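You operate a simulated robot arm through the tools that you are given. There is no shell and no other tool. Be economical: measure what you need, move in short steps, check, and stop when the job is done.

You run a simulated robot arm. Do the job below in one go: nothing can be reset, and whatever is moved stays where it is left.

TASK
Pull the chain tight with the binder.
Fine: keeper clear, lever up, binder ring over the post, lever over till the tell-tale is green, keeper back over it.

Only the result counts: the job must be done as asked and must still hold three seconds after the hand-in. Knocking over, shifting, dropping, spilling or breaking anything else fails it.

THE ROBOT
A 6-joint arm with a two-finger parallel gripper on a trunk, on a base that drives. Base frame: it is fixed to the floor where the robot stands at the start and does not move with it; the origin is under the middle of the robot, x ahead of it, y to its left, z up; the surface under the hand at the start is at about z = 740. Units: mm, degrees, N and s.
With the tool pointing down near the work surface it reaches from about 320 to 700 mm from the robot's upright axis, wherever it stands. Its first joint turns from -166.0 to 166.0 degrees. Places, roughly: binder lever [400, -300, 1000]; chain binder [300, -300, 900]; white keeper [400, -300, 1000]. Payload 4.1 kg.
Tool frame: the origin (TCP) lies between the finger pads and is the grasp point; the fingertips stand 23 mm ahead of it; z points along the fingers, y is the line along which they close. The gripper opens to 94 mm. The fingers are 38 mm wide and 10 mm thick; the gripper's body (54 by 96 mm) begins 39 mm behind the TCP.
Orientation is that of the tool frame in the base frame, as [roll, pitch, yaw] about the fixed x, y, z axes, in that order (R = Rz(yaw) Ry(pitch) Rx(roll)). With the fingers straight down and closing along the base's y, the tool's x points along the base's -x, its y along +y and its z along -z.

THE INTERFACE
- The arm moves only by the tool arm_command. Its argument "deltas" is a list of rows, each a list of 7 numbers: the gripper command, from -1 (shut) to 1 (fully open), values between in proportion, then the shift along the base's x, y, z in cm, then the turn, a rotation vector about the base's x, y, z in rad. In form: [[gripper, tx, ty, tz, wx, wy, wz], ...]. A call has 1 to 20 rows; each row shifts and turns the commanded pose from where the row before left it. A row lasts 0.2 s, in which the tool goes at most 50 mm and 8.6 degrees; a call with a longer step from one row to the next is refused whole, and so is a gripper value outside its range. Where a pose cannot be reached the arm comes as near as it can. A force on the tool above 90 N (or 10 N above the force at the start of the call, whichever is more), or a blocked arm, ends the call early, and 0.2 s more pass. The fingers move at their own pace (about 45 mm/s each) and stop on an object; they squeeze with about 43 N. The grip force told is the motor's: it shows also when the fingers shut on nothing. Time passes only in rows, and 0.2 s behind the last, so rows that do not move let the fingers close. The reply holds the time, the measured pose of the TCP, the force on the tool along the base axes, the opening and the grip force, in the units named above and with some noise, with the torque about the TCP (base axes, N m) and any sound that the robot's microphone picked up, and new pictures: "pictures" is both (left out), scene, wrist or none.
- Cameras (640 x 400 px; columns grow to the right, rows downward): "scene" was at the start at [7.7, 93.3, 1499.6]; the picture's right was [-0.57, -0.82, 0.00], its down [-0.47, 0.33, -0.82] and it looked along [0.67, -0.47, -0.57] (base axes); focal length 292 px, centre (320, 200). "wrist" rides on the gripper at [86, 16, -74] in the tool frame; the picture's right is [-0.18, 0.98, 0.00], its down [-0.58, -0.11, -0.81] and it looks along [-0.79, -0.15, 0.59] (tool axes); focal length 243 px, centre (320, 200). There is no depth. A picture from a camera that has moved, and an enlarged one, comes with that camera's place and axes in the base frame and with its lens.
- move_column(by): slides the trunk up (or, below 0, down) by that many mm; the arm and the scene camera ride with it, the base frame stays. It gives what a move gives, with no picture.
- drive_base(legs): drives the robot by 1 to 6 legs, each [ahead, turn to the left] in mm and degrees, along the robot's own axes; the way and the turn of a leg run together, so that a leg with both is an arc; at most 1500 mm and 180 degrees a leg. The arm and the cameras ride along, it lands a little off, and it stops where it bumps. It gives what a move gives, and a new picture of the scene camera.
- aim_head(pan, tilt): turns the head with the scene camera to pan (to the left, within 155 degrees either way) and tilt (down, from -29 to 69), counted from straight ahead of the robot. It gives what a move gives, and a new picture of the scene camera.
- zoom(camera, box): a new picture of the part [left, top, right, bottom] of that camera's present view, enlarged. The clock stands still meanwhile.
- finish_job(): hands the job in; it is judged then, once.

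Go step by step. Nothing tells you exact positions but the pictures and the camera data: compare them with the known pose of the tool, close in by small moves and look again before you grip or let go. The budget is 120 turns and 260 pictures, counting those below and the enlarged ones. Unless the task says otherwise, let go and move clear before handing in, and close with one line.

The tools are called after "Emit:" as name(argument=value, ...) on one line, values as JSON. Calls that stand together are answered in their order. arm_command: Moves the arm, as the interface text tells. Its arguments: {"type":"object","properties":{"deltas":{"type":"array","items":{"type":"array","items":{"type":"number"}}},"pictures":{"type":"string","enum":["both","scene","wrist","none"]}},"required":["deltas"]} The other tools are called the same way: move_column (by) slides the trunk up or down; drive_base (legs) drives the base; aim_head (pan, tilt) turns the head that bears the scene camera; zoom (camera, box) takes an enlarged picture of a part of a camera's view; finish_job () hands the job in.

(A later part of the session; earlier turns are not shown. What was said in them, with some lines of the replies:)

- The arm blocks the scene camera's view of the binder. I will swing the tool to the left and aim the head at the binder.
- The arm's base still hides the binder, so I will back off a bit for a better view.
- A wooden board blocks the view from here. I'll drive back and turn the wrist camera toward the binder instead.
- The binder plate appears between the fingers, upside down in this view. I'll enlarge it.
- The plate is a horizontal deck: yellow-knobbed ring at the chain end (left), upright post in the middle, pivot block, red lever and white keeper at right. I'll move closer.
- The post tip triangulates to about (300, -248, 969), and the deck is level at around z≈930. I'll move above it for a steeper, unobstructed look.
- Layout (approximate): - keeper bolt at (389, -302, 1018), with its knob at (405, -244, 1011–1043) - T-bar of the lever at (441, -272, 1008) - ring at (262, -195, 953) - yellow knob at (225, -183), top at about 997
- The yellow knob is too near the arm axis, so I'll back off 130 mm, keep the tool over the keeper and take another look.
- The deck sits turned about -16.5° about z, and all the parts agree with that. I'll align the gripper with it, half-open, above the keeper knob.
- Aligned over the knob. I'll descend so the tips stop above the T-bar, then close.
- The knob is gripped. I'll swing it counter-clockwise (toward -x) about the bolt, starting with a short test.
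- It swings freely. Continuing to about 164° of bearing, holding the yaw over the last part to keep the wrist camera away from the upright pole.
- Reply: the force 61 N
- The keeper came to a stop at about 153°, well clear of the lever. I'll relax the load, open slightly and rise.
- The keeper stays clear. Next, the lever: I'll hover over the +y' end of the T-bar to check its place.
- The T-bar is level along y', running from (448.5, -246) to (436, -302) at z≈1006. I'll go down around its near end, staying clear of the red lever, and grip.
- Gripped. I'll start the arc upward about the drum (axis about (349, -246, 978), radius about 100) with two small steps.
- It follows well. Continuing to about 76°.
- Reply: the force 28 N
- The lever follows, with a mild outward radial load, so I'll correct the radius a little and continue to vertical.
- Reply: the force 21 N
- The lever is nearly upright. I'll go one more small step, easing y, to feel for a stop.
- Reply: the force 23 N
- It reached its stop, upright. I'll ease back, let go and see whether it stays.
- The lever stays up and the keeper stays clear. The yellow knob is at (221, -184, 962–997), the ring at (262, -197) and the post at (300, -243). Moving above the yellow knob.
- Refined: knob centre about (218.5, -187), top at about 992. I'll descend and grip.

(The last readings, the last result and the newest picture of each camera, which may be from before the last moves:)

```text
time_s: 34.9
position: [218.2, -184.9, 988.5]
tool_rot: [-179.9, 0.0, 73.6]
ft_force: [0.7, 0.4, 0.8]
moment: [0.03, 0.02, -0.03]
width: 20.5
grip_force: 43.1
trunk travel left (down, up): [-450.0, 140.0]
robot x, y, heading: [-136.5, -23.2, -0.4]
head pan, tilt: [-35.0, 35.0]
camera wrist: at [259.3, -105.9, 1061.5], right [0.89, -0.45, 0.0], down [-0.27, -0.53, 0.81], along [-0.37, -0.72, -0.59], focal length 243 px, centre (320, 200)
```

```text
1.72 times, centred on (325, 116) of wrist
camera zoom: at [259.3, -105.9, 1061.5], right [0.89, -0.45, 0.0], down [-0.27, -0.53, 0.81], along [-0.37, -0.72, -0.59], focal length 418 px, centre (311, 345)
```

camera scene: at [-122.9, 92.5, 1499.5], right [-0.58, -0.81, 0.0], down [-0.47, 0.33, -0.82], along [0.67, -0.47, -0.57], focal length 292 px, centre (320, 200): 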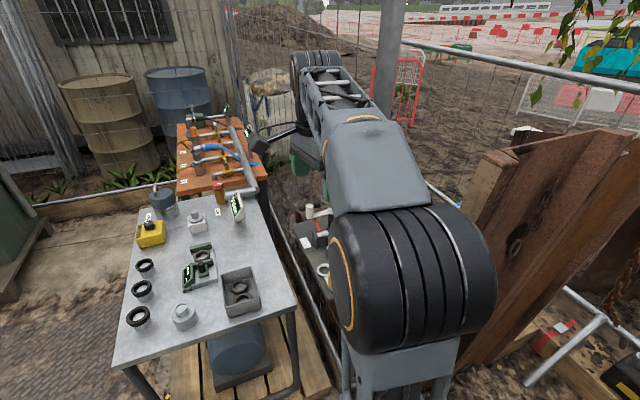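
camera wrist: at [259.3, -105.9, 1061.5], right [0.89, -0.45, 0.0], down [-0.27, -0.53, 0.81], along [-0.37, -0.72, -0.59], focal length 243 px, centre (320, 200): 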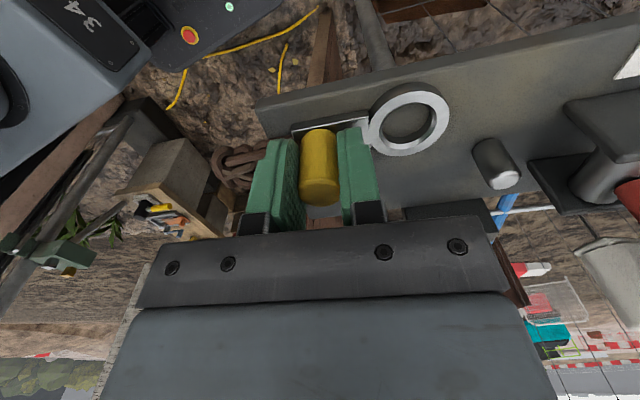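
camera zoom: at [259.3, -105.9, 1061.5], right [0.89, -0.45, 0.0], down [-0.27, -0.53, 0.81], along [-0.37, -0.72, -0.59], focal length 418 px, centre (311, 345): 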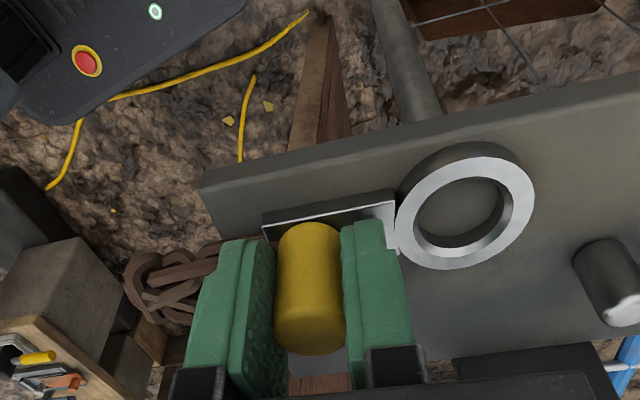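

Gripped (20.5 mm). Lifting 40 mm straight up.

Emit:
arm_command(deltas=[[-1, 0, 0, 1, 0, 0, 0], [-1, 0, 0, 1, 0, 0, 0], [-1, 0, 0, 1, 0, 0, 0], [-1, 0, 0, 1, 0, 0, 0]], pictures="wrist")

Emit:
zoom(camera="wrist", box=[180, 0, 520, 232])

```text
time_s: 35.9
position: [218.5, -184.2, 1027.4]
tool_rot: [180.0, 0.0, 73.6]
ft_force: [-0.7, 0.2, -0.9]
moment: [0.02, -0.01, 0.0]
width: 20.2
grip_force: 43.4
trunk travel left (down, up): [-450.0, 140.0]
robot x, y, heading: [-134.9, -20.5, -0.4]
head pan, tilt: [-35.0, 35.0]
camera wrist: at [259.3, -105.6, 1101.1], right [0.89, -0.45, 0.0], down [-0.27, -0.53, 0.81], along [-0.37, -0.72, -0.59], focal length 243 px, centre (320, 200)
```

wrist: 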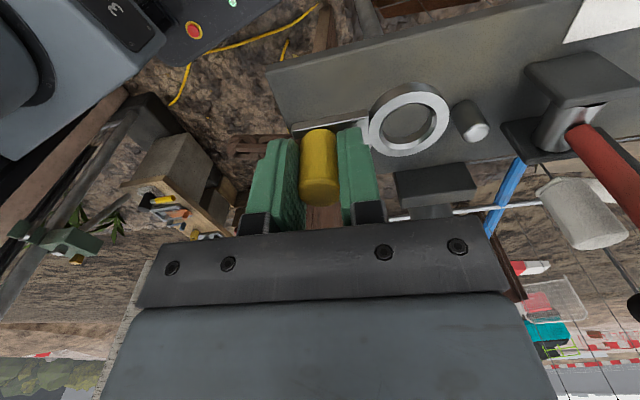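

```text
1.72 times, centred on (350, 116) of wrist
camera zoom: at [259.3, -105.6, 1101.1], right [0.89, -0.45, 0.0], down [-0.27, -0.53, 0.81], along [-0.37, -0.72, -0.59], focal length 418 px, centre (268, 345)
```

zoom: 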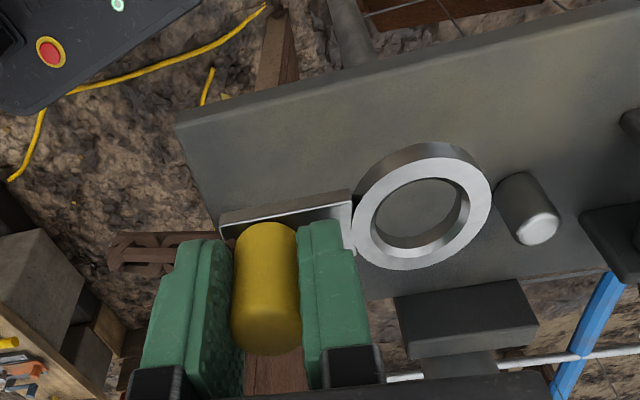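

The ring is free. I'll raise it a touch more and carry it over the post.

Emit:
arm_command(deltas=[[-1, 0.4, -0.4, 1, 0, 0, 0], [-1, 0.9, -1.0, 0, 0, 0, 0], [-1, 0.9, -1.0, 0, 0, 0, 0], [-1, 0.9, -1.0, 0, 0, 0, 0], [-1, 0.75, -0.9, 0, 0, 0, 0]], pictures="wrist")

Emit:
zoom(camera="wrist", box=[240, 20, 530, 232])

```text
time_s: 37.1
position: [258.2, -227.3, 1036.8]
tool_rot: [180.0, 0.1, 73.6]
ft_force: [-1.1, -0.3, -0.9]
moment: [0.0, -0.01, 0.01]
width: 20.4
grip_force: 43.1
trunk travel left (down, up): [-450.0, 140.0]
robot x, y, heading: [-134.2, -23.9, -0.4]
head pan, tilt: [-35.0, 35.0]
camera wrist: at [297.9, -148.7, 1110.8], right [0.89, -0.45, 0.0], down [-0.27, -0.53, 0.81], along [-0.37, -0.72, -0.59], focal length 243 px, centre (320, 200)
```

wrist: 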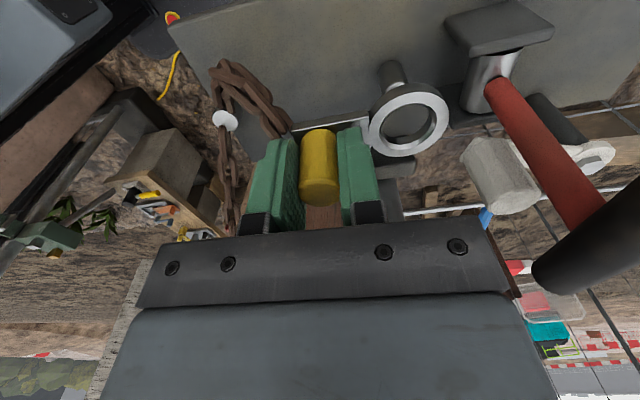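

```text
1.89 times, centred on (385, 126) of wrist
camera zoom: at [297.9, -148.7, 1110.8], right [0.89, -0.45, 0.0], down [-0.27, -0.53, 0.81], along [-0.37, -0.72, -0.59], focal length 458 px, centre (197, 340)
```

zoom: 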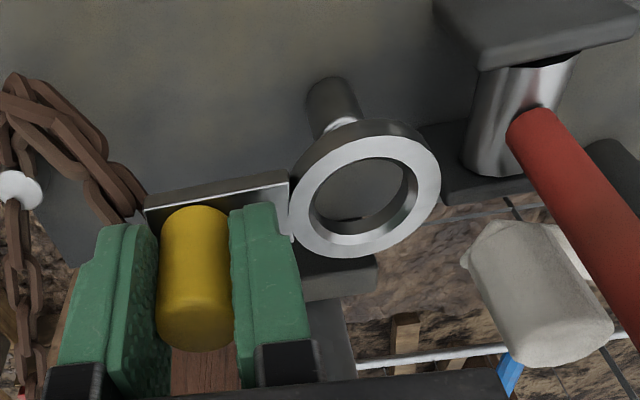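

The ring seems about 6 mm too far to -y. I'll correct and lower partway, then check.

Emit:
arm_command(deltas=[[-1, 0.25, 0.6, 0, 0, 0, 0], [-1, 0, 0, -1.0, 0, 0, 0], [-1, 0, 0, 0, 0, 0, 0]], pictures="wrist")

Emit:
zoom(camera="wrist", box=[340, 40, 480, 180])

```text
time_s: 37.9
position: [260.5, -220.5, 1027.0]
tool_rot: [179.9, -0.1, 73.6]
ft_force: [0.1, -0.9, -1.4]
moment: [-0.01, 0.04, 0.0]
width: 20.3
grip_force: 42.9
trunk travel left (down, up): [-450.0, 140.0]
robot x, y, heading: [-132.2, -30.3, -0.4]
head pan, tilt: [-35.0, 35.0]
camera wrist: at [300.4, -142.8, 1100.9], right [0.89, -0.45, 0.0], down [-0.27, -0.53, 0.81], along [-0.37, -0.72, -0.59], focal length 243 px, centre (320, 200)
```

wrist: 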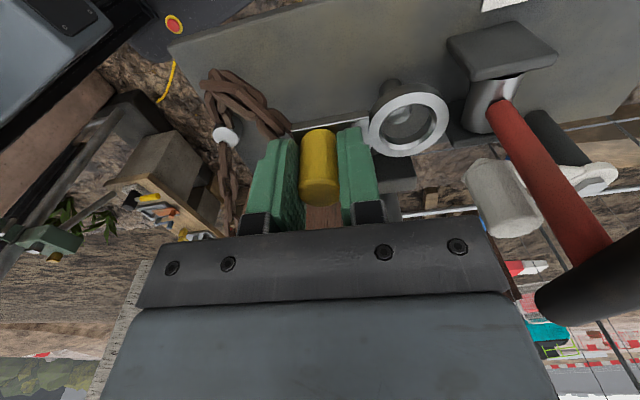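

```text
2.86 times, centred on (410, 110) of wrist
camera zoom: at [300.4, -142.8, 1100.9], right [0.89, -0.45, 0.0], down [-0.27, -0.53, 0.81], along [-0.37, -0.72, -0.59], focal length 693 px, centre (63, 457)
```

zoom: 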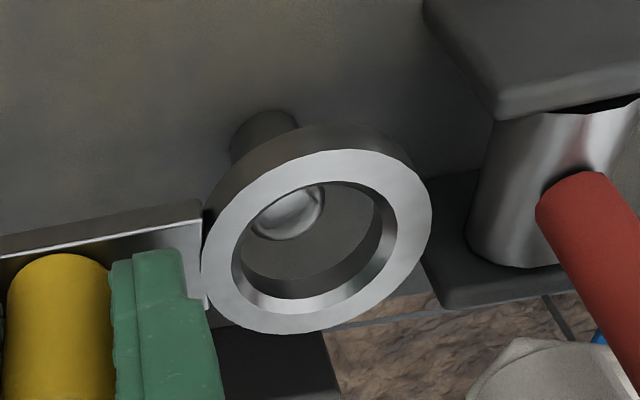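

Triangulating again puts the post tip at (303, -237.5, 978) and the ring centre at about (305, -232). I'll correct by (-2, -4.5) and lower a little.

Emit:
arm_command(deltas=[[-1, -0.2, -0.45, 0, 0, 0, 0], [-1, 0, 0, -0.4, 0, 0, 0], [-1, 0, 0, 0, 0, 0, 0]], pictures="wrist")

Emit:
zoom(camera="wrist", box=[340, 40, 480, 180])

```text
time_s: 38.7
position: [256.8, -225.4, 1021.6]
tool_rot: [180.0, 0.0, 73.6]
ft_force: [-0.1, -0.2, -0.5]
moment: [0.01, -0.01, 0.01]
width: 20.4
grip_force: 42.7
trunk travel left (down, up): [-450.0, 140.0]
robot x, y, heading: [-135.6, -23.1, -0.2]
head pan, tilt: [-35.0, 35.0]
camera wrist: at [298.6, -147.2, 1096.6], right [0.89, -0.45, 0.0], down [-0.27, -0.53, 0.81], along [-0.37, -0.72, -0.59], focal length 243 px, centre (320, 200)
```

wrist: 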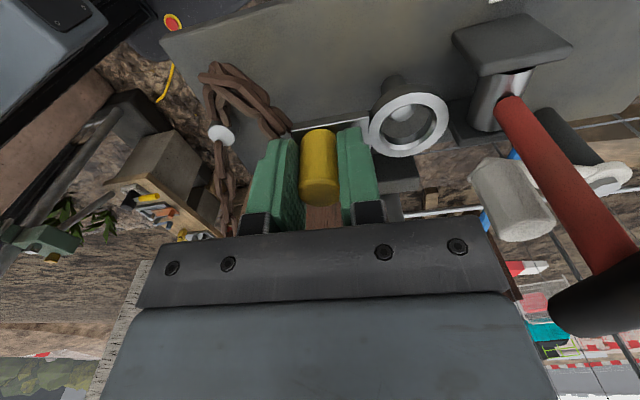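

```text
2.86 times, centred on (410, 110) of wrist
camera zoom: at [298.6, -147.2, 1096.6], right [0.89, -0.45, 0.0], down [-0.27, -0.53, 0.81], along [-0.37, -0.72, -0.59], focal length 693 px, centre (63, 457)
```

zoom: 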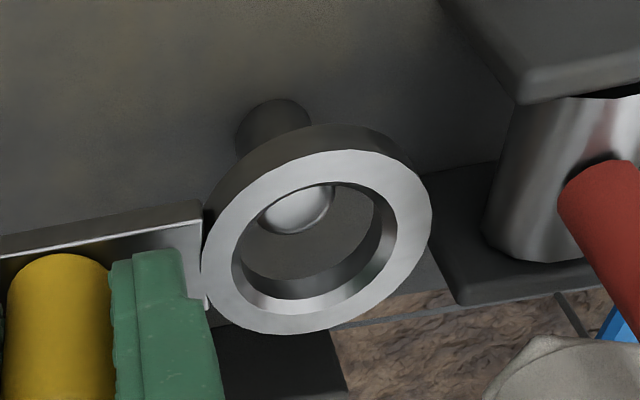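

Post and ring now agree within 2 mm. Lowering 10 mm and checking.

Emit:
arm_command(deltas=[[-1, -0.05, -0.1, -0.5, 0, 0, 0], [-1, 0, 0, -0.5, 0, 0, 0], [-1, 0, 0, 0, 0, 0, 0]], pictures="none")

Emit:
zoom(camera="wrist", box=[340, 40, 480, 180])

```text
time_s: 39.5
position: [258.0, -227.5, 1013.6]
tool_rot: [180.0, 0.1, 73.6]
ft_force: [0.5, 0.0, -0.8]
moment: [-0.02, 0.03, -0.02]
width: 20.3
grip_force: 43.4
trunk travel left (down, up): [-450.0, 140.0]
robot x, y, heading: [-133.7, -23.7, -0.3]
head pan, tilt: [-35.0, 35.0]
```

```text
2.86 times, centred on (410, 110) of wrist
camera zoom: at [298.0, -148.2, 1087.0], right [0.89, -0.45, 0.0], down [-0.27, -0.53, 0.81], along [-0.37, -0.72, -0.59], focal length 693 px, centre (63, 457)
```

zoom: 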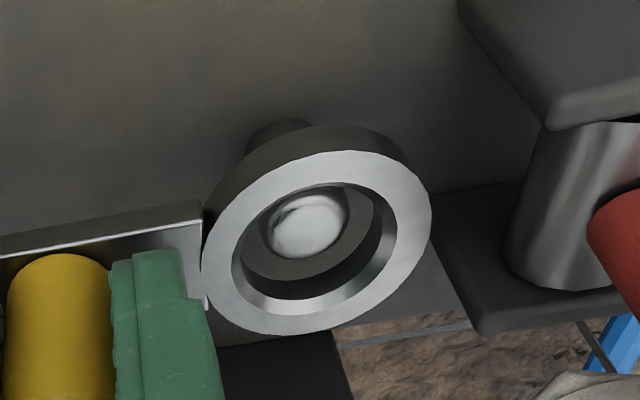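

The tip is entering the ring centrally. Lowering the rest of the way.

Emit:
arm_command(deltas=[[-1, 0, 0, -0.6, 0, 0, 0], [-1, 0, 0, -0.6, 0, 0, 0], [-1, 0, 0, -0.5, 0, 0, 0], [-1, 0, 0, -0.4, 0, 0, 0]], pictures="none")

Emit:
zoom(camera="wrist", box=[300, 40, 480, 220])

```text
time_s: 40.5
position: [257.7, -226.9, 991.3]
tool_rot: [-179.9, 0.0, 73.6]
ft_force: [-0.1, 0.9, -1.4]
moment: [0.0, 0.05, 0.0]
width: 20.3
grip_force: 42.8
trunk travel left (down, up): [-450.0, 140.0]
robot x, y, heading: [-135.8, -25.9, -0.3]
head pan, tilt: [-35.0, 35.0]
```

```text
2.22 times, centred on (390, 130) of wrist
camera zoom: at [298.2, -148.4, 1066.1], right [0.89, -0.45, 0.0], down [-0.27, -0.53, 0.81], along [-0.37, -0.72, -0.59], focal length 539 px, centre (164, 356)
```

zoom: 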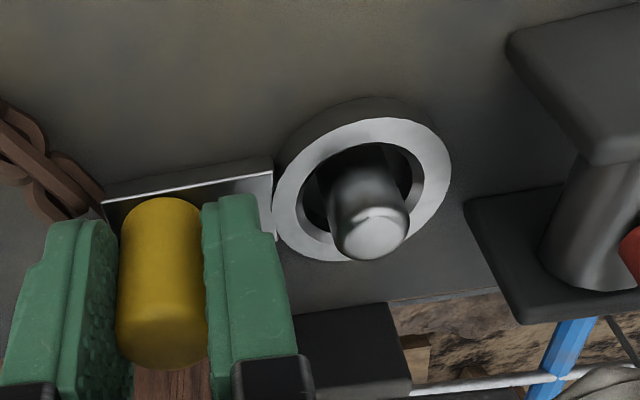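

The ring is over the post. I'll settle the last few millimetres, release and rise.

Emit:
arm_command(deltas=[[-1, 0, 0, -0.25, 0, 0, 0], [-0.3, 0, 0, 0, 0, 0, 0], [-0.1, 0, 0, 0, 0, 0, 0], [-0.1, 0, 0, 1.5, 0, 0, 0], [-0.1, 0, 0, 2.5, 0, 0, 0], [-0.1, 0, 0, 3, 0, 0, 0], [-0.1, 0, 1, 4, 0, 0, 0], [-0.1, 1, 1.5, 4, 0, 0, 0], [-0.1, 2, 1, 2, 0, 0, 0]], pictures="wrist")

Emit:
zoom(camera="wrist", box=[160, 0, 480, 200])

```text
time_s: 42.5
position: [286.8, -191.2, 1158.5]
tool_rot: [-179.9, -0.1, 73.5]
ft_force: [0.1, 1.4, -1.1]
moment: [0.0, 0.03, 0.06]
width: 42.2
grip_force: 0.1
trunk travel left (down, up): [-450.0, 140.0]
robot x, y, heading: [-135.0, -23.2, -0.5]
head pan, tilt: [-35.0, 35.0]
camera wrist: at [327.4, -113.2, 1233.7], right [0.89, -0.45, 0.0], down [-0.27, -0.53, 0.81], along [-0.37, -0.72, -0.59], focal length 243 px, centre (320, 200)
```

wrist: 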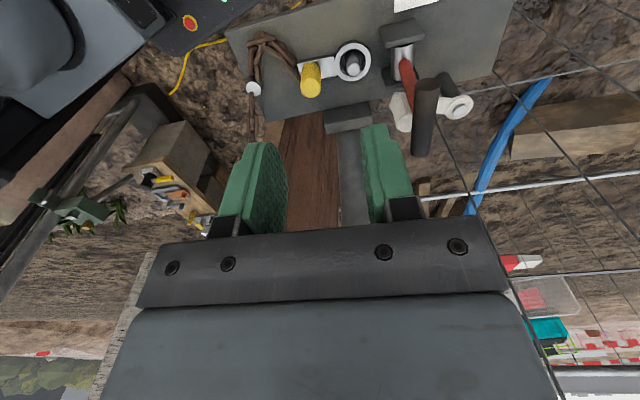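

```text
2.00 times, centred on (320, 100) of wrist
camera zoom: at [327.4, -113.2, 1233.7], right [0.89, -0.45, 0.0], down [-0.27, -0.53, 0.81], along [-0.37, -0.72, -0.59], focal length 485 px, centre (320, 400)
```

zoom: 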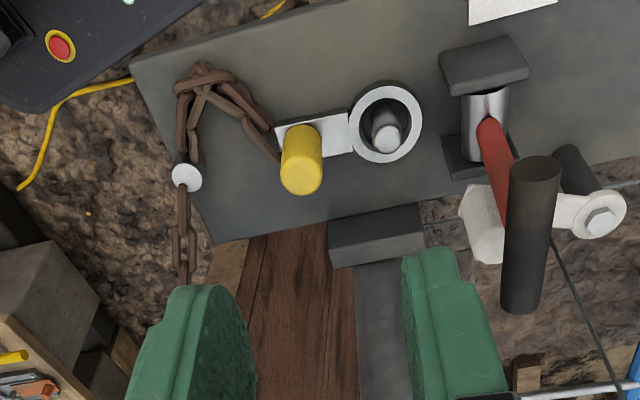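

The ring is seated on the post. Now I'll re-grip the T-bar end (cap at about (352, -221, 1076)).

Emit:
arm_command(deltas=[[-0.1, 2.2, -0.85, 0, 0, 0, 0], [-0.1, 2.2, -0.85, 0, 0, 0, 0], [-0.1, 2.2, -0.85, 0, 0, 0, 0], [-0.1, 0, 0, -2.5, 0, 0, 0], [-0.1, 0, 0, -2.5, 0, 0, 0], [-0.1, 0, 0, -2.2, 0, 0, 0], [-0.1, 0, 0, 0, 0, 0, 0], [-1, 0, 0, 0, 0, 0, 0], [-1, 0, 0, 0, 0, 0, 0], [-1, 0, 0, 0, 0, 0, 0]], pictures="wrist")

Emit:
zoom(camera="wrist", box=[180, 0, 470, 232])

```text
time_s: 44.7
position: [354.1, -217.4, 1088.3]
tool_rot: [179.9, 0.0, 73.8]
ft_force: [3.4, -1.4, 0.3]
moment: [-0.03, -0.04, 0.76]
width: 16.0
grip_force: 44.6
trunk travel left (down, up): [-450.0, 140.0]
robot x, y, heading: [-134.5, -23.7, -0.5]
head pan, tilt: [-35.0, 35.0]
camera wrist: at [393.6, -139.5, 1161.8], right [0.89, -0.45, 0.0], down [-0.27, -0.53, 0.81], along [-0.37, -0.72, -0.59], focal length 243 px, centre (320, 200)
```

wrist: 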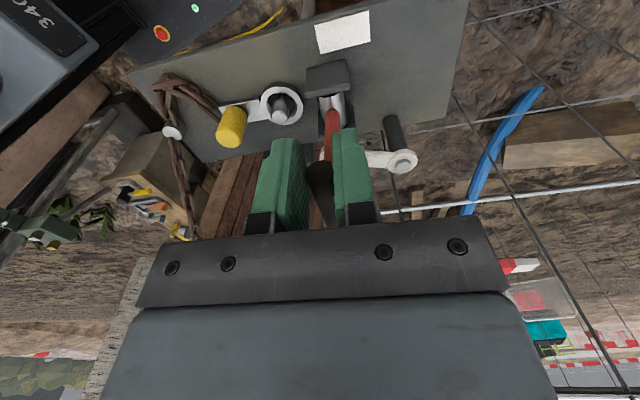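

```text
1.72 times, centred on (325, 116) of wrist
camera zoom: at [393.6, -139.5, 1161.8], right [0.89, -0.45, 0.0], down [-0.27, -0.53, 0.81], along [-0.37, -0.72, -0.59], focal length 418 px, centre (311, 345)
```

zoom: 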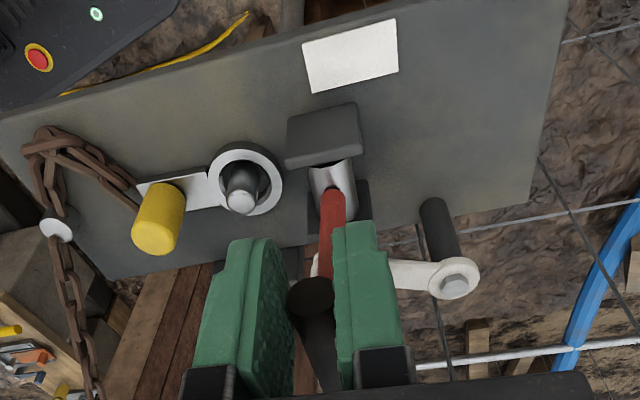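

Gripped. Moving the lever over in stages, watching forces.

Emit:
arm_command(deltas=[[-1, 1.02, -0.24, -0.01, 0, 0, 0], [-1, 1.02, -0.24, -0.13, 0, 0, 0], [-1, 1.0, -0.235, -0.24, 0, 0, 0], [-1, 0.975, -0.23, -0.35, 0, 0, 0]], pictures="wrist")

```text
time_s: 45.7
position: [392.6, -226.9, 1081.2]
tool_rot: [179.9, -0.1, 73.7]
ft_force: [-4.3, -2.3, 6.6]
moment: [0.38, 0.46, 0.65]
width: 15.7
grip_force: 45.8
trunk travel left (down, up): [-450.0, 140.0]
robot x, y, heading: [-138.2, -26.5, -0.4]
head pan, tilt: [-35.0, 35.0]
camera wrist: at [432.9, -149.0, 1155.5], right [0.89, -0.45, 0.0], down [-0.27, -0.53, 0.81], along [-0.37, -0.72, -0.59], focal length 243 px, centre (320, 200)
```

wrist: 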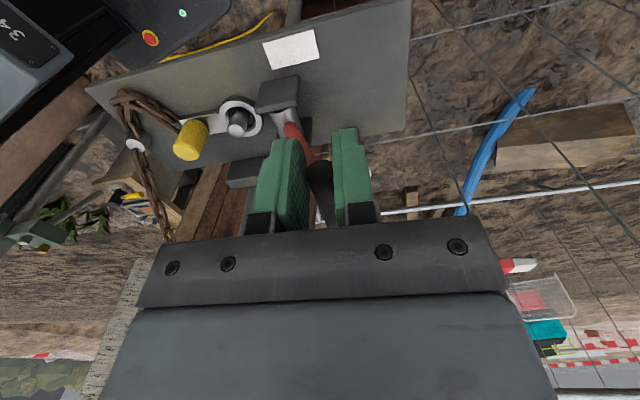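

Smooth so far. The ring appears to be pulling along with the post.

Emit:
arm_command(deltas=[[-1, 0.935, -0.22, -0.42, 0, 0, 0], [-1, 0.885, -0.205, -0.52, 0, 0, 0], [-1, 0.82, -0.19, -0.62, 0, 0, 0], [-1, 0.76, -0.175, -0.72, 0, 0, 0]], pictures="wrist")

Emit:
zoom(camera="wrist", box=[60, 0, 420, 232])

```text
time_s: 46.7
position: [426.0, -236.0, 1058.3]
tool_rot: [180.0, 0.0, 73.7]
ft_force: [-5.0, -2.0, 2.5]
moment: [0.48, 0.42, 0.65]
width: 15.8
grip_force: 45.5
trunk travel left (down, up): [-450.0, 140.0]
robot x, y, heading: [-136.7, -22.7, -0.2]
head pan, tilt: [-35.0, 35.0]
camera wrist: at [467.5, -157.4, 1131.8], right [0.89, -0.45, 0.0], down [-0.27, -0.53, 0.81], along [-0.37, -0.72, -0.59], focal length 243 px, centre (320, 200)
```

wrist: 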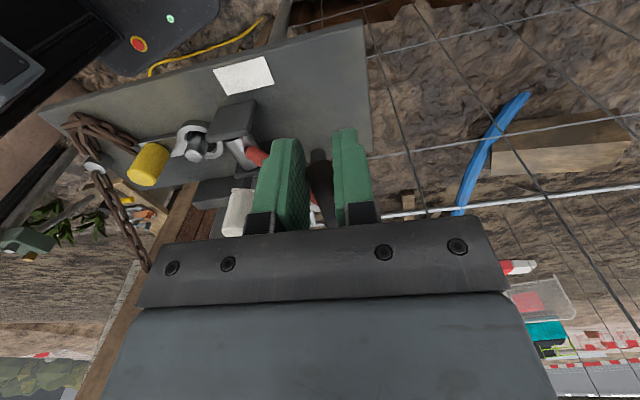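

```text
1.72 times, centred on (240, 116) of wrist
camera zoom: at [467.5, -157.4, 1131.8], right [0.89, -0.45, 0.0], down [-0.27, -0.53, 0.81], along [-0.37, -0.72, -0.59], focal length 418 px, centre (458, 345)
```

zoom: 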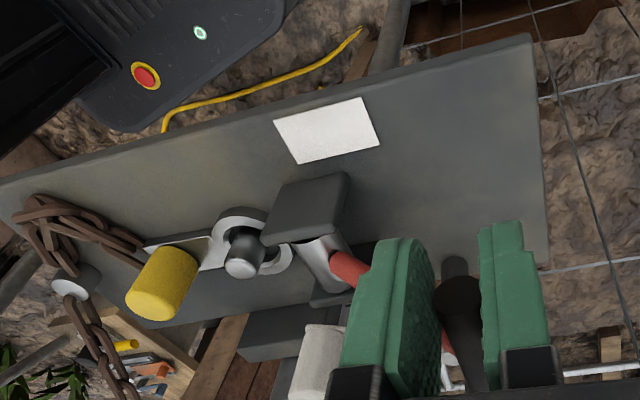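

The post is drawing the ring toward the drum, with the chain pulling out. Continuing.

Emit:
arm_command(deltas=[[-1, 0.67, -0.155, -0.8, 0, 0, 0], [-1, 0.6, -0.14, -0.87, 0, 0, 0], [-1, 0.5, -0.115, -0.92, 0, 0, 0]], pictures="none")

Emit:
zoom(camera="wrist", box=[60, 0, 420, 232])

```text
time_s: 47.5
position: [444.7, -240.4, 1031.3]
tool_rot: [179.9, 0.0, 73.4]
ft_force: [-8.3, -4.7, 4.2]
moment: [0.42, 0.55, 0.64]
width: 16.6
grip_force: 45.2
trunk travel left (down, up): [-450.0, 140.0]
robot x, y, heading: [-136.4, -25.2, -0.4]
head pan, tilt: [-35.0, 35.0]
```

```text
1.72 times, centred on (240, 116) of wrist
camera zoom: at [485.1, -161.5, 1106.3], right [0.89, -0.46, 0.0], down [-0.27, -0.53, 0.81], along [-0.37, -0.72, -0.59], focal length 418 px, centre (458, 345)
```

zoom: 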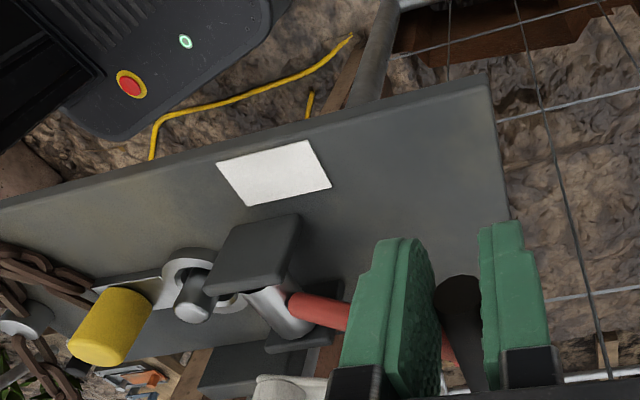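

Not green yet. Going on down to the original lever angle.

Emit:
arm_command(deltas=[[-1, 0.4, -0.09, -0.98, 0, 0, 0], [-1, 0.2, -0.05, -0.7, 0, 0, 0], [-1, 0, 0, 0, 0, 0, 0]], pictures="none")

Emit:
zoom(camera="wrist", box=[0, 0, 420, 232])

```text
time_s: 48.3
position: [450.4, -241.4, 1016.7]
tool_rot: [179.7, 0.0, 73.5]
ft_force: [-10.3, -4.2, 14.8]
moment: [-0.01, 0.16, 0.53]
width: 16.0
grip_force: 44.6
trunk travel left (down, up): [-450.0, 140.0]
robot x, y, heading: [-133.9, -25.2, -0.4]
head pan, tilt: [-35.0, 35.0]
```

```text
1.52 times, centred on (210, 116) of wrist
camera zoom: at [490.2, -162.6, 1091.5], right [0.89, -0.45, 0.01], down [-0.27, -0.53, 0.81], along [-0.36, -0.72, -0.59], focal length 370 px, centre (488, 328)
```

zoom: 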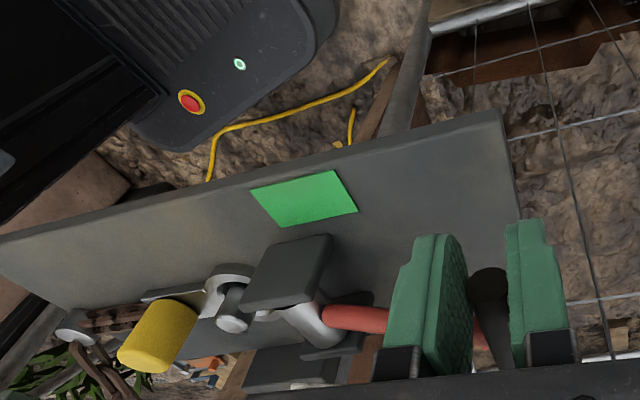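

The tell-tale is green. I'll press a little further toward the original lever angle so the keeper will fit over it.

Emit:
arm_command(deltas=[[-1, 0.05, 0, -0.25, 0, 0, 0], [-1, 0.05, 0, -0.25, 0, 0, 0], [-1, 0, 0, 0, 0, 0, 0]], pictures="none")

Emit:
zoom(camera="wrist", box=[0, 0, 420, 232])

```text
time_s: 49.1
position: [449.6, -241.5, 1015.7]
tool_rot: [179.3, 0.1, 73.6]
ft_force: [-7.2, -9.3, 44.4]
moment: [-0.55, 0.18, 0.63]
width: 15.9
grip_force: 44.9
trunk travel left (down, up): [-450.0, 140.0]
robot x, y, heading: [-133.8, -27.2, -0.4]
head pan, tilt: [-35.0, 35.0]
```

```text
1.52 times, centred on (210, 116) of wrist
camera zoom: at [489.8, -162.3, 1090.7], right [0.89, -0.46, 0.01], down [-0.28, -0.52, 0.81], along [-0.36, -0.72, -0.59], focal length 370 px, centre (488, 328)
```

zoom: 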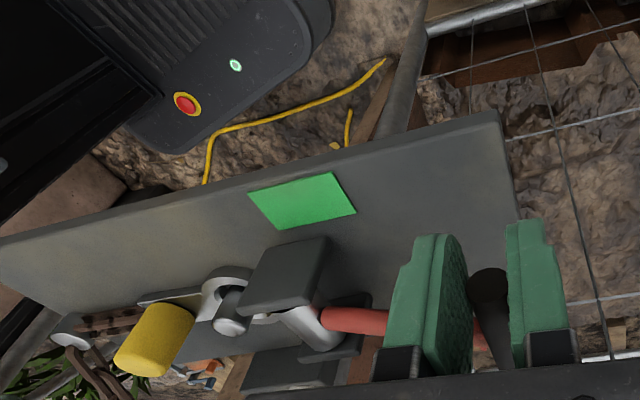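

The lever is on its end stop. I'll ease the load, open a little and see whether it stays.

Emit:
arm_command(deltas=[[-1, -0.05, 0, 0.3, 0, 0, 0], [-0.4, 0, 0, 0, 0, 0, 0], [-0.1, 0, 0, 0, 0, 0, 0], [-0.1, 0, 0, 0, 0, 0, 0]], pictures="none")

Emit:
zoom(camera="wrist", box=[0, 0, 420, 232])

```text
time_s: 50.1
position: [450.6, -240.4, 1012.3]
tool_rot: [-179.9, 0.1, 73.6]
ft_force: [-0.8, 0.9, -0.1]
moment: [0.0, -0.02, -0.04]
width: 42.2
grip_force: 0.0
trunk travel left (down, up): [-450.0, 140.0]
robot x, y, heading: [-133.3, -26.4, -0.5]
head pan, tilt: [-35.0, 35.0]
```

```text
1.52 times, centred on (210, 116) of wrist
camera zoom: at [492.4, -161.4, 1086.2], right [0.89, -0.45, 0.0], down [-0.27, -0.53, 0.81], along [-0.37, -0.72, -0.59], focal length 370 px, centre (488, 328)
```

zoom: 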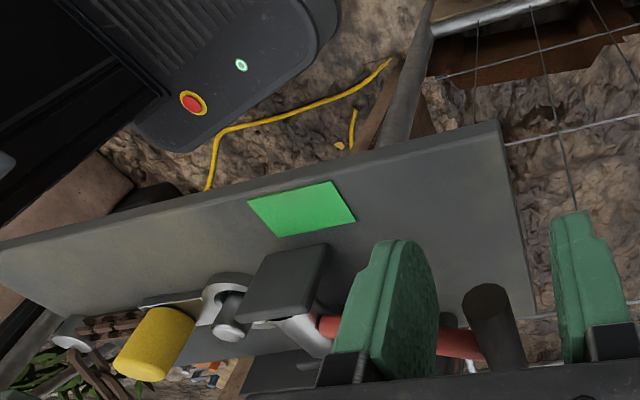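

It stays green when released. Now I'll rise and return to the keeper knob.

Emit:
arm_command(deltas=[[-0.1, 0, 0, 2, 0, 0, 0], [-0.1, 0, 0, 2.5, 0, 0, 0], [-0.1, 0, 0, 4, 0, 0, 0], [-0.1, 0, 0, 4, 0, 0, 0.1], [-0.1, -1.45, -0.45, 0, 0, 0, 0.127], [-0.1, -1.45, -0.45, 0, 0, 0, 0.127], [-0.1, -1.45, -0.45, 0, 0, 0, 0.127], [-0.1, -1.45, -0.45, 0, 0, 0, 0.127], [-0.1, -1.45, -0.45, 0, 0, 0, 0.127], [-0.1, -1.45, -0.45, 0, 0, 0, 0.127], [-0.1, -1.45, -0.45, 0, 0, 0, 0.127], [-0.1, -1.45, -0.45, 0, 0, 0, 0.127]], pictures="wrist")

Emit:
zoom(camera="wrist", box=[180, 0, 470, 232])

```text
time_s: 52.7
position: [334.6, -277.2, 1137.8]
tool_rot: [180.0, 0.0, 137.7]
ft_force: [0.1, -0.2, -0.4]
moment: [-0.02, -0.01, 0.03]
width: 42.4
grip_force: 0.2
trunk travel left (down, up): [-450.0, 140.0]
robot x, y, heading: [-132.3, -23.9, -0.2]
head pan, tilt: [-35.0, 35.0]
camera wrist: at [283.3, -205.7, 1212.3], right [0.8, 0.6, 0.0], down [0.36, -0.47, 0.81], along [0.49, -0.64, -0.59], focal length 243 px, centre (320, 200)
```

wrist: 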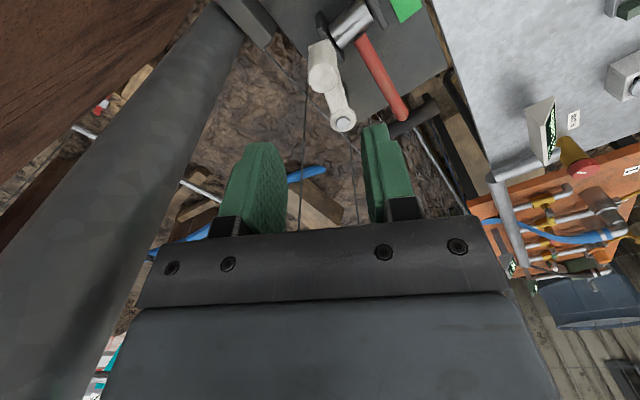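

```text
1.72 times, centred on (325, 116) of wrist
camera zoom: at [283.3, -205.7, 1212.3], right [0.8, 0.6, 0.0], down [0.36, -0.47, 0.81], along [0.49, -0.64, -0.59], focal length 418 px, centre (311, 345)
```

zoom: 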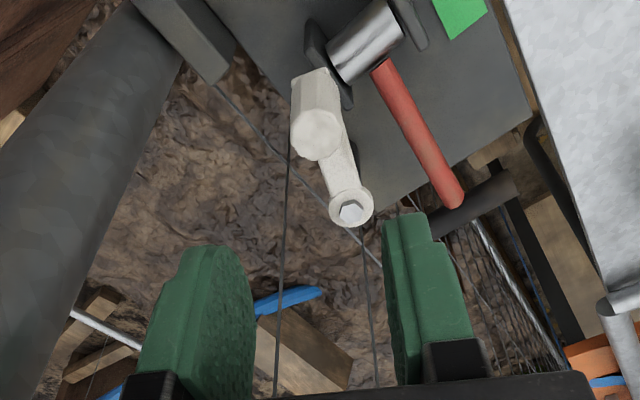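

The keeper knob is at about (338, -273.5). Descending and gripping it.

Emit:
arm_command(deltas=[[-0.1, 0.35, 0.35, -2.5, 0, 0, 0], [-0.1, 0, 0, -2.5, 0, 0, 0], [-0.1, 0, 0, -2.5, 0, 0, 0], [-0.1, 0, 0, -1.8, 0, 0, 0], [-0.1, 0, 0, 0, 0, 0, 0], [-1, 0, 0, 0, 0, 0, 0], [-1, 0, 0, 0, 0, 0, 0], [-1, 0, 0, 0, 0, 0, 0]], pictures="wrist")

```text
time_s: 54.5
position: [338.3, -273.4, 1044.1]
tool_rot: [-179.9, 0.0, 137.5]
ft_force: [-2.1, 0.1, -2.0]
moment: [0.11, -0.5, -0.01]
width: 20.8
grip_force: 45.5
trunk travel left (down, up): [-450.0, 140.0]
robot x, y, heading: [-132.1, -26.5, -0.3]
head pan, tilt: [-35.0, 35.0]
camera wrist: at [286.4, -202.5, 1118.0], right [0.8, 0.6, 0.0], down [0.36, -0.47, 0.81], along [0.48, -0.64, -0.59], focal length 243 px, centre (320, 200)
```

wrist: 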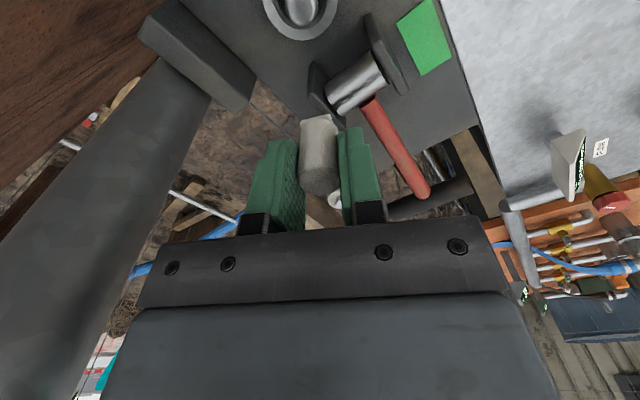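

Gripped. Swinging it back over the lever along the reverse arc.

Emit:
arm_command(deltas=[[-1, 0.44, 0.66, 0, 0, 0, 0], [-1, 0.54, 0.59, 0, 0, 0, -0.14], [-1, 0.61, 0.52, 0, 0, 0, -0.14], [-1, 0.67, 0.42, 0, 0, 0, -0.14], [-1, 0.73, 0.33, 0, 0, 0, -0.14], [-1, 0.77, 0.22, 0, 0, 0, -0.14], [-1, 0.79, 0.11, 0, 0, 0, -0.14], [-1, 0.8, 0, 0, 0, 0, -0.14], [-1, 0.79, -0.11, 0, 0, 0, -0.14]], pictures="wrist")

Emit:
zoom(camera="wrist", box=[180, 0, 470, 232])

```text
time_s: 56.5
position: [400.3, -247.4, 1044.4]
tool_rot: [-179.9, -0.1, 73.1]
ft_force: [5.8, -12.5, -3.5]
moment: [-0.55, 0.11, 0.51]
width: 20.9
grip_force: 45.2
trunk travel left (down, up): [-450.0, 140.0]
robot x, y, heading: [-133.5, -23.5, -0.2]
head pan, tilt: [-35.0, 35.0]
camera wrist: at [442.4, -169.2, 1118.1], right [0.89, -0.46, 0.0], down [-0.27, -0.53, 0.81], along [-0.37, -0.72, -0.59], focal length 243 px, centre (320, 200)
```

wrist: 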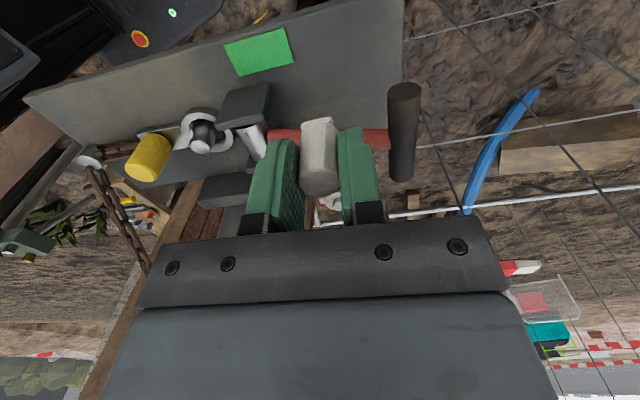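

```text
1.72 times, centred on (325, 116) of wrist
camera zoom: at [442.4, -169.2, 1118.1], right [0.89, -0.46, 0.0], down [-0.27, -0.53, 0.81], along [-0.37, -0.72, -0.59], focal length 418 px, centre (311, 345)
```

zoom: 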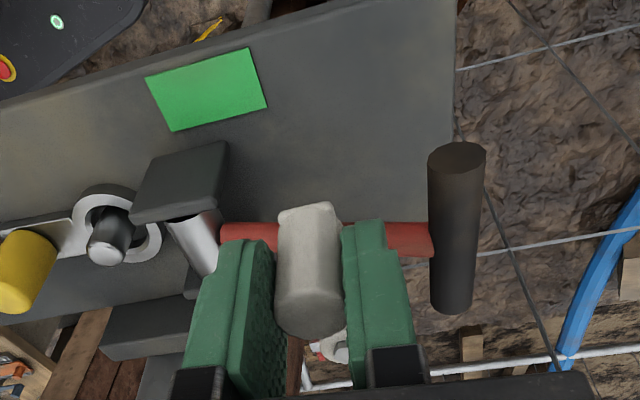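

The keeper is across the lever again. I'll nudge the last 2–3 mm to its original position, relax, release and rise.

Emit:
arm_command(deltas=[[-1, 0.25, -0.1, 0, 0, 0, 0], [-1, 0, 0, 0, 0, 0, 0], [-0.3, 0, 0, 0, 0, 0, 0], [-0.05, 0, 0, 0, 0, 0, 0], [-0.05, 0, 0, 1.5, 0, 0, 0], [-0.05, 0, 0, 2.5, 0, 0, 0], [-0.05, 0, 0, 4, 0, 0, 0], [-0.05, 0, 2, 4, 0, 0, 0], [-0.05, -0.5, 4, 2, 0, 0, 0]], pictures="wrist")

Emit:
zoom(camera="wrist", box=[160, 0, 480, 200])

```text
time_s: 58.5
position: [397.4, -186.6, 1185.4]
tool_rot: [-179.9, 0.1, 73.4]
ft_force: [0.2, 0.1, 0.7]
moment: [-0.04, 0.0, 0.01]
width: 44.6
grip_force: 0.1
trunk travel left (down, up): [-450.0, 140.0]
robot x, y, heading: [-132.1, -27.4, -0.3]
head pan, tilt: [-35.0, 35.0]
camera wrist: at [438.9, -107.4, 1260.7], right [0.89, -0.46, 0.0], down [-0.27, -0.53, 0.81], along [-0.37, -0.72, -0.59], focal length 243 px, centre (320, 200)
```

wrist: 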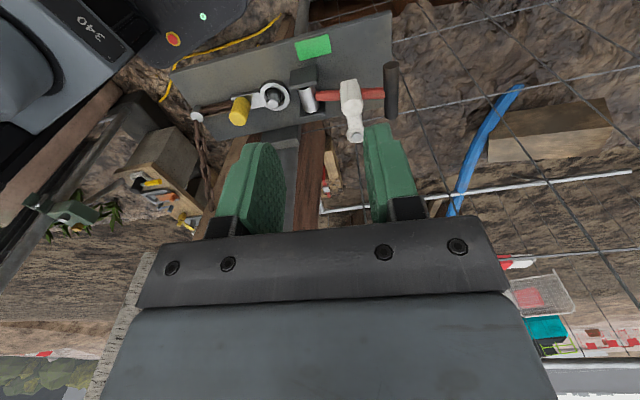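

```text
2.00 times, centred on (320, 100) of wrist
camera zoom: at [438.9, -107.4, 1260.7], right [0.89, -0.46, 0.0], down [-0.27, -0.53, 0.81], along [-0.37, -0.72, -0.59], focal length 485 px, centre (320, 400)
```

zoom: 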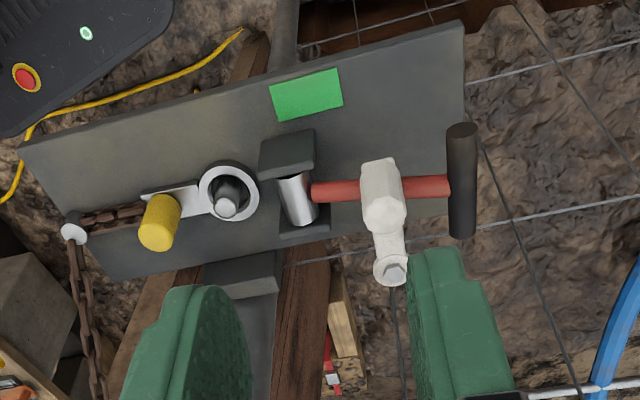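

The chain is taut and the tell-tale is green. The ring is on the post, the lever is over, the keeper is back across it in its original place, and the hand is clear. Handing in.

Emit:
finish_job()

```text
The job is handed in.
```

The chain is tight: the binder ring is over the post, the lever is over with the tell-tale green, and the keeper is back across it; the job is handed in.
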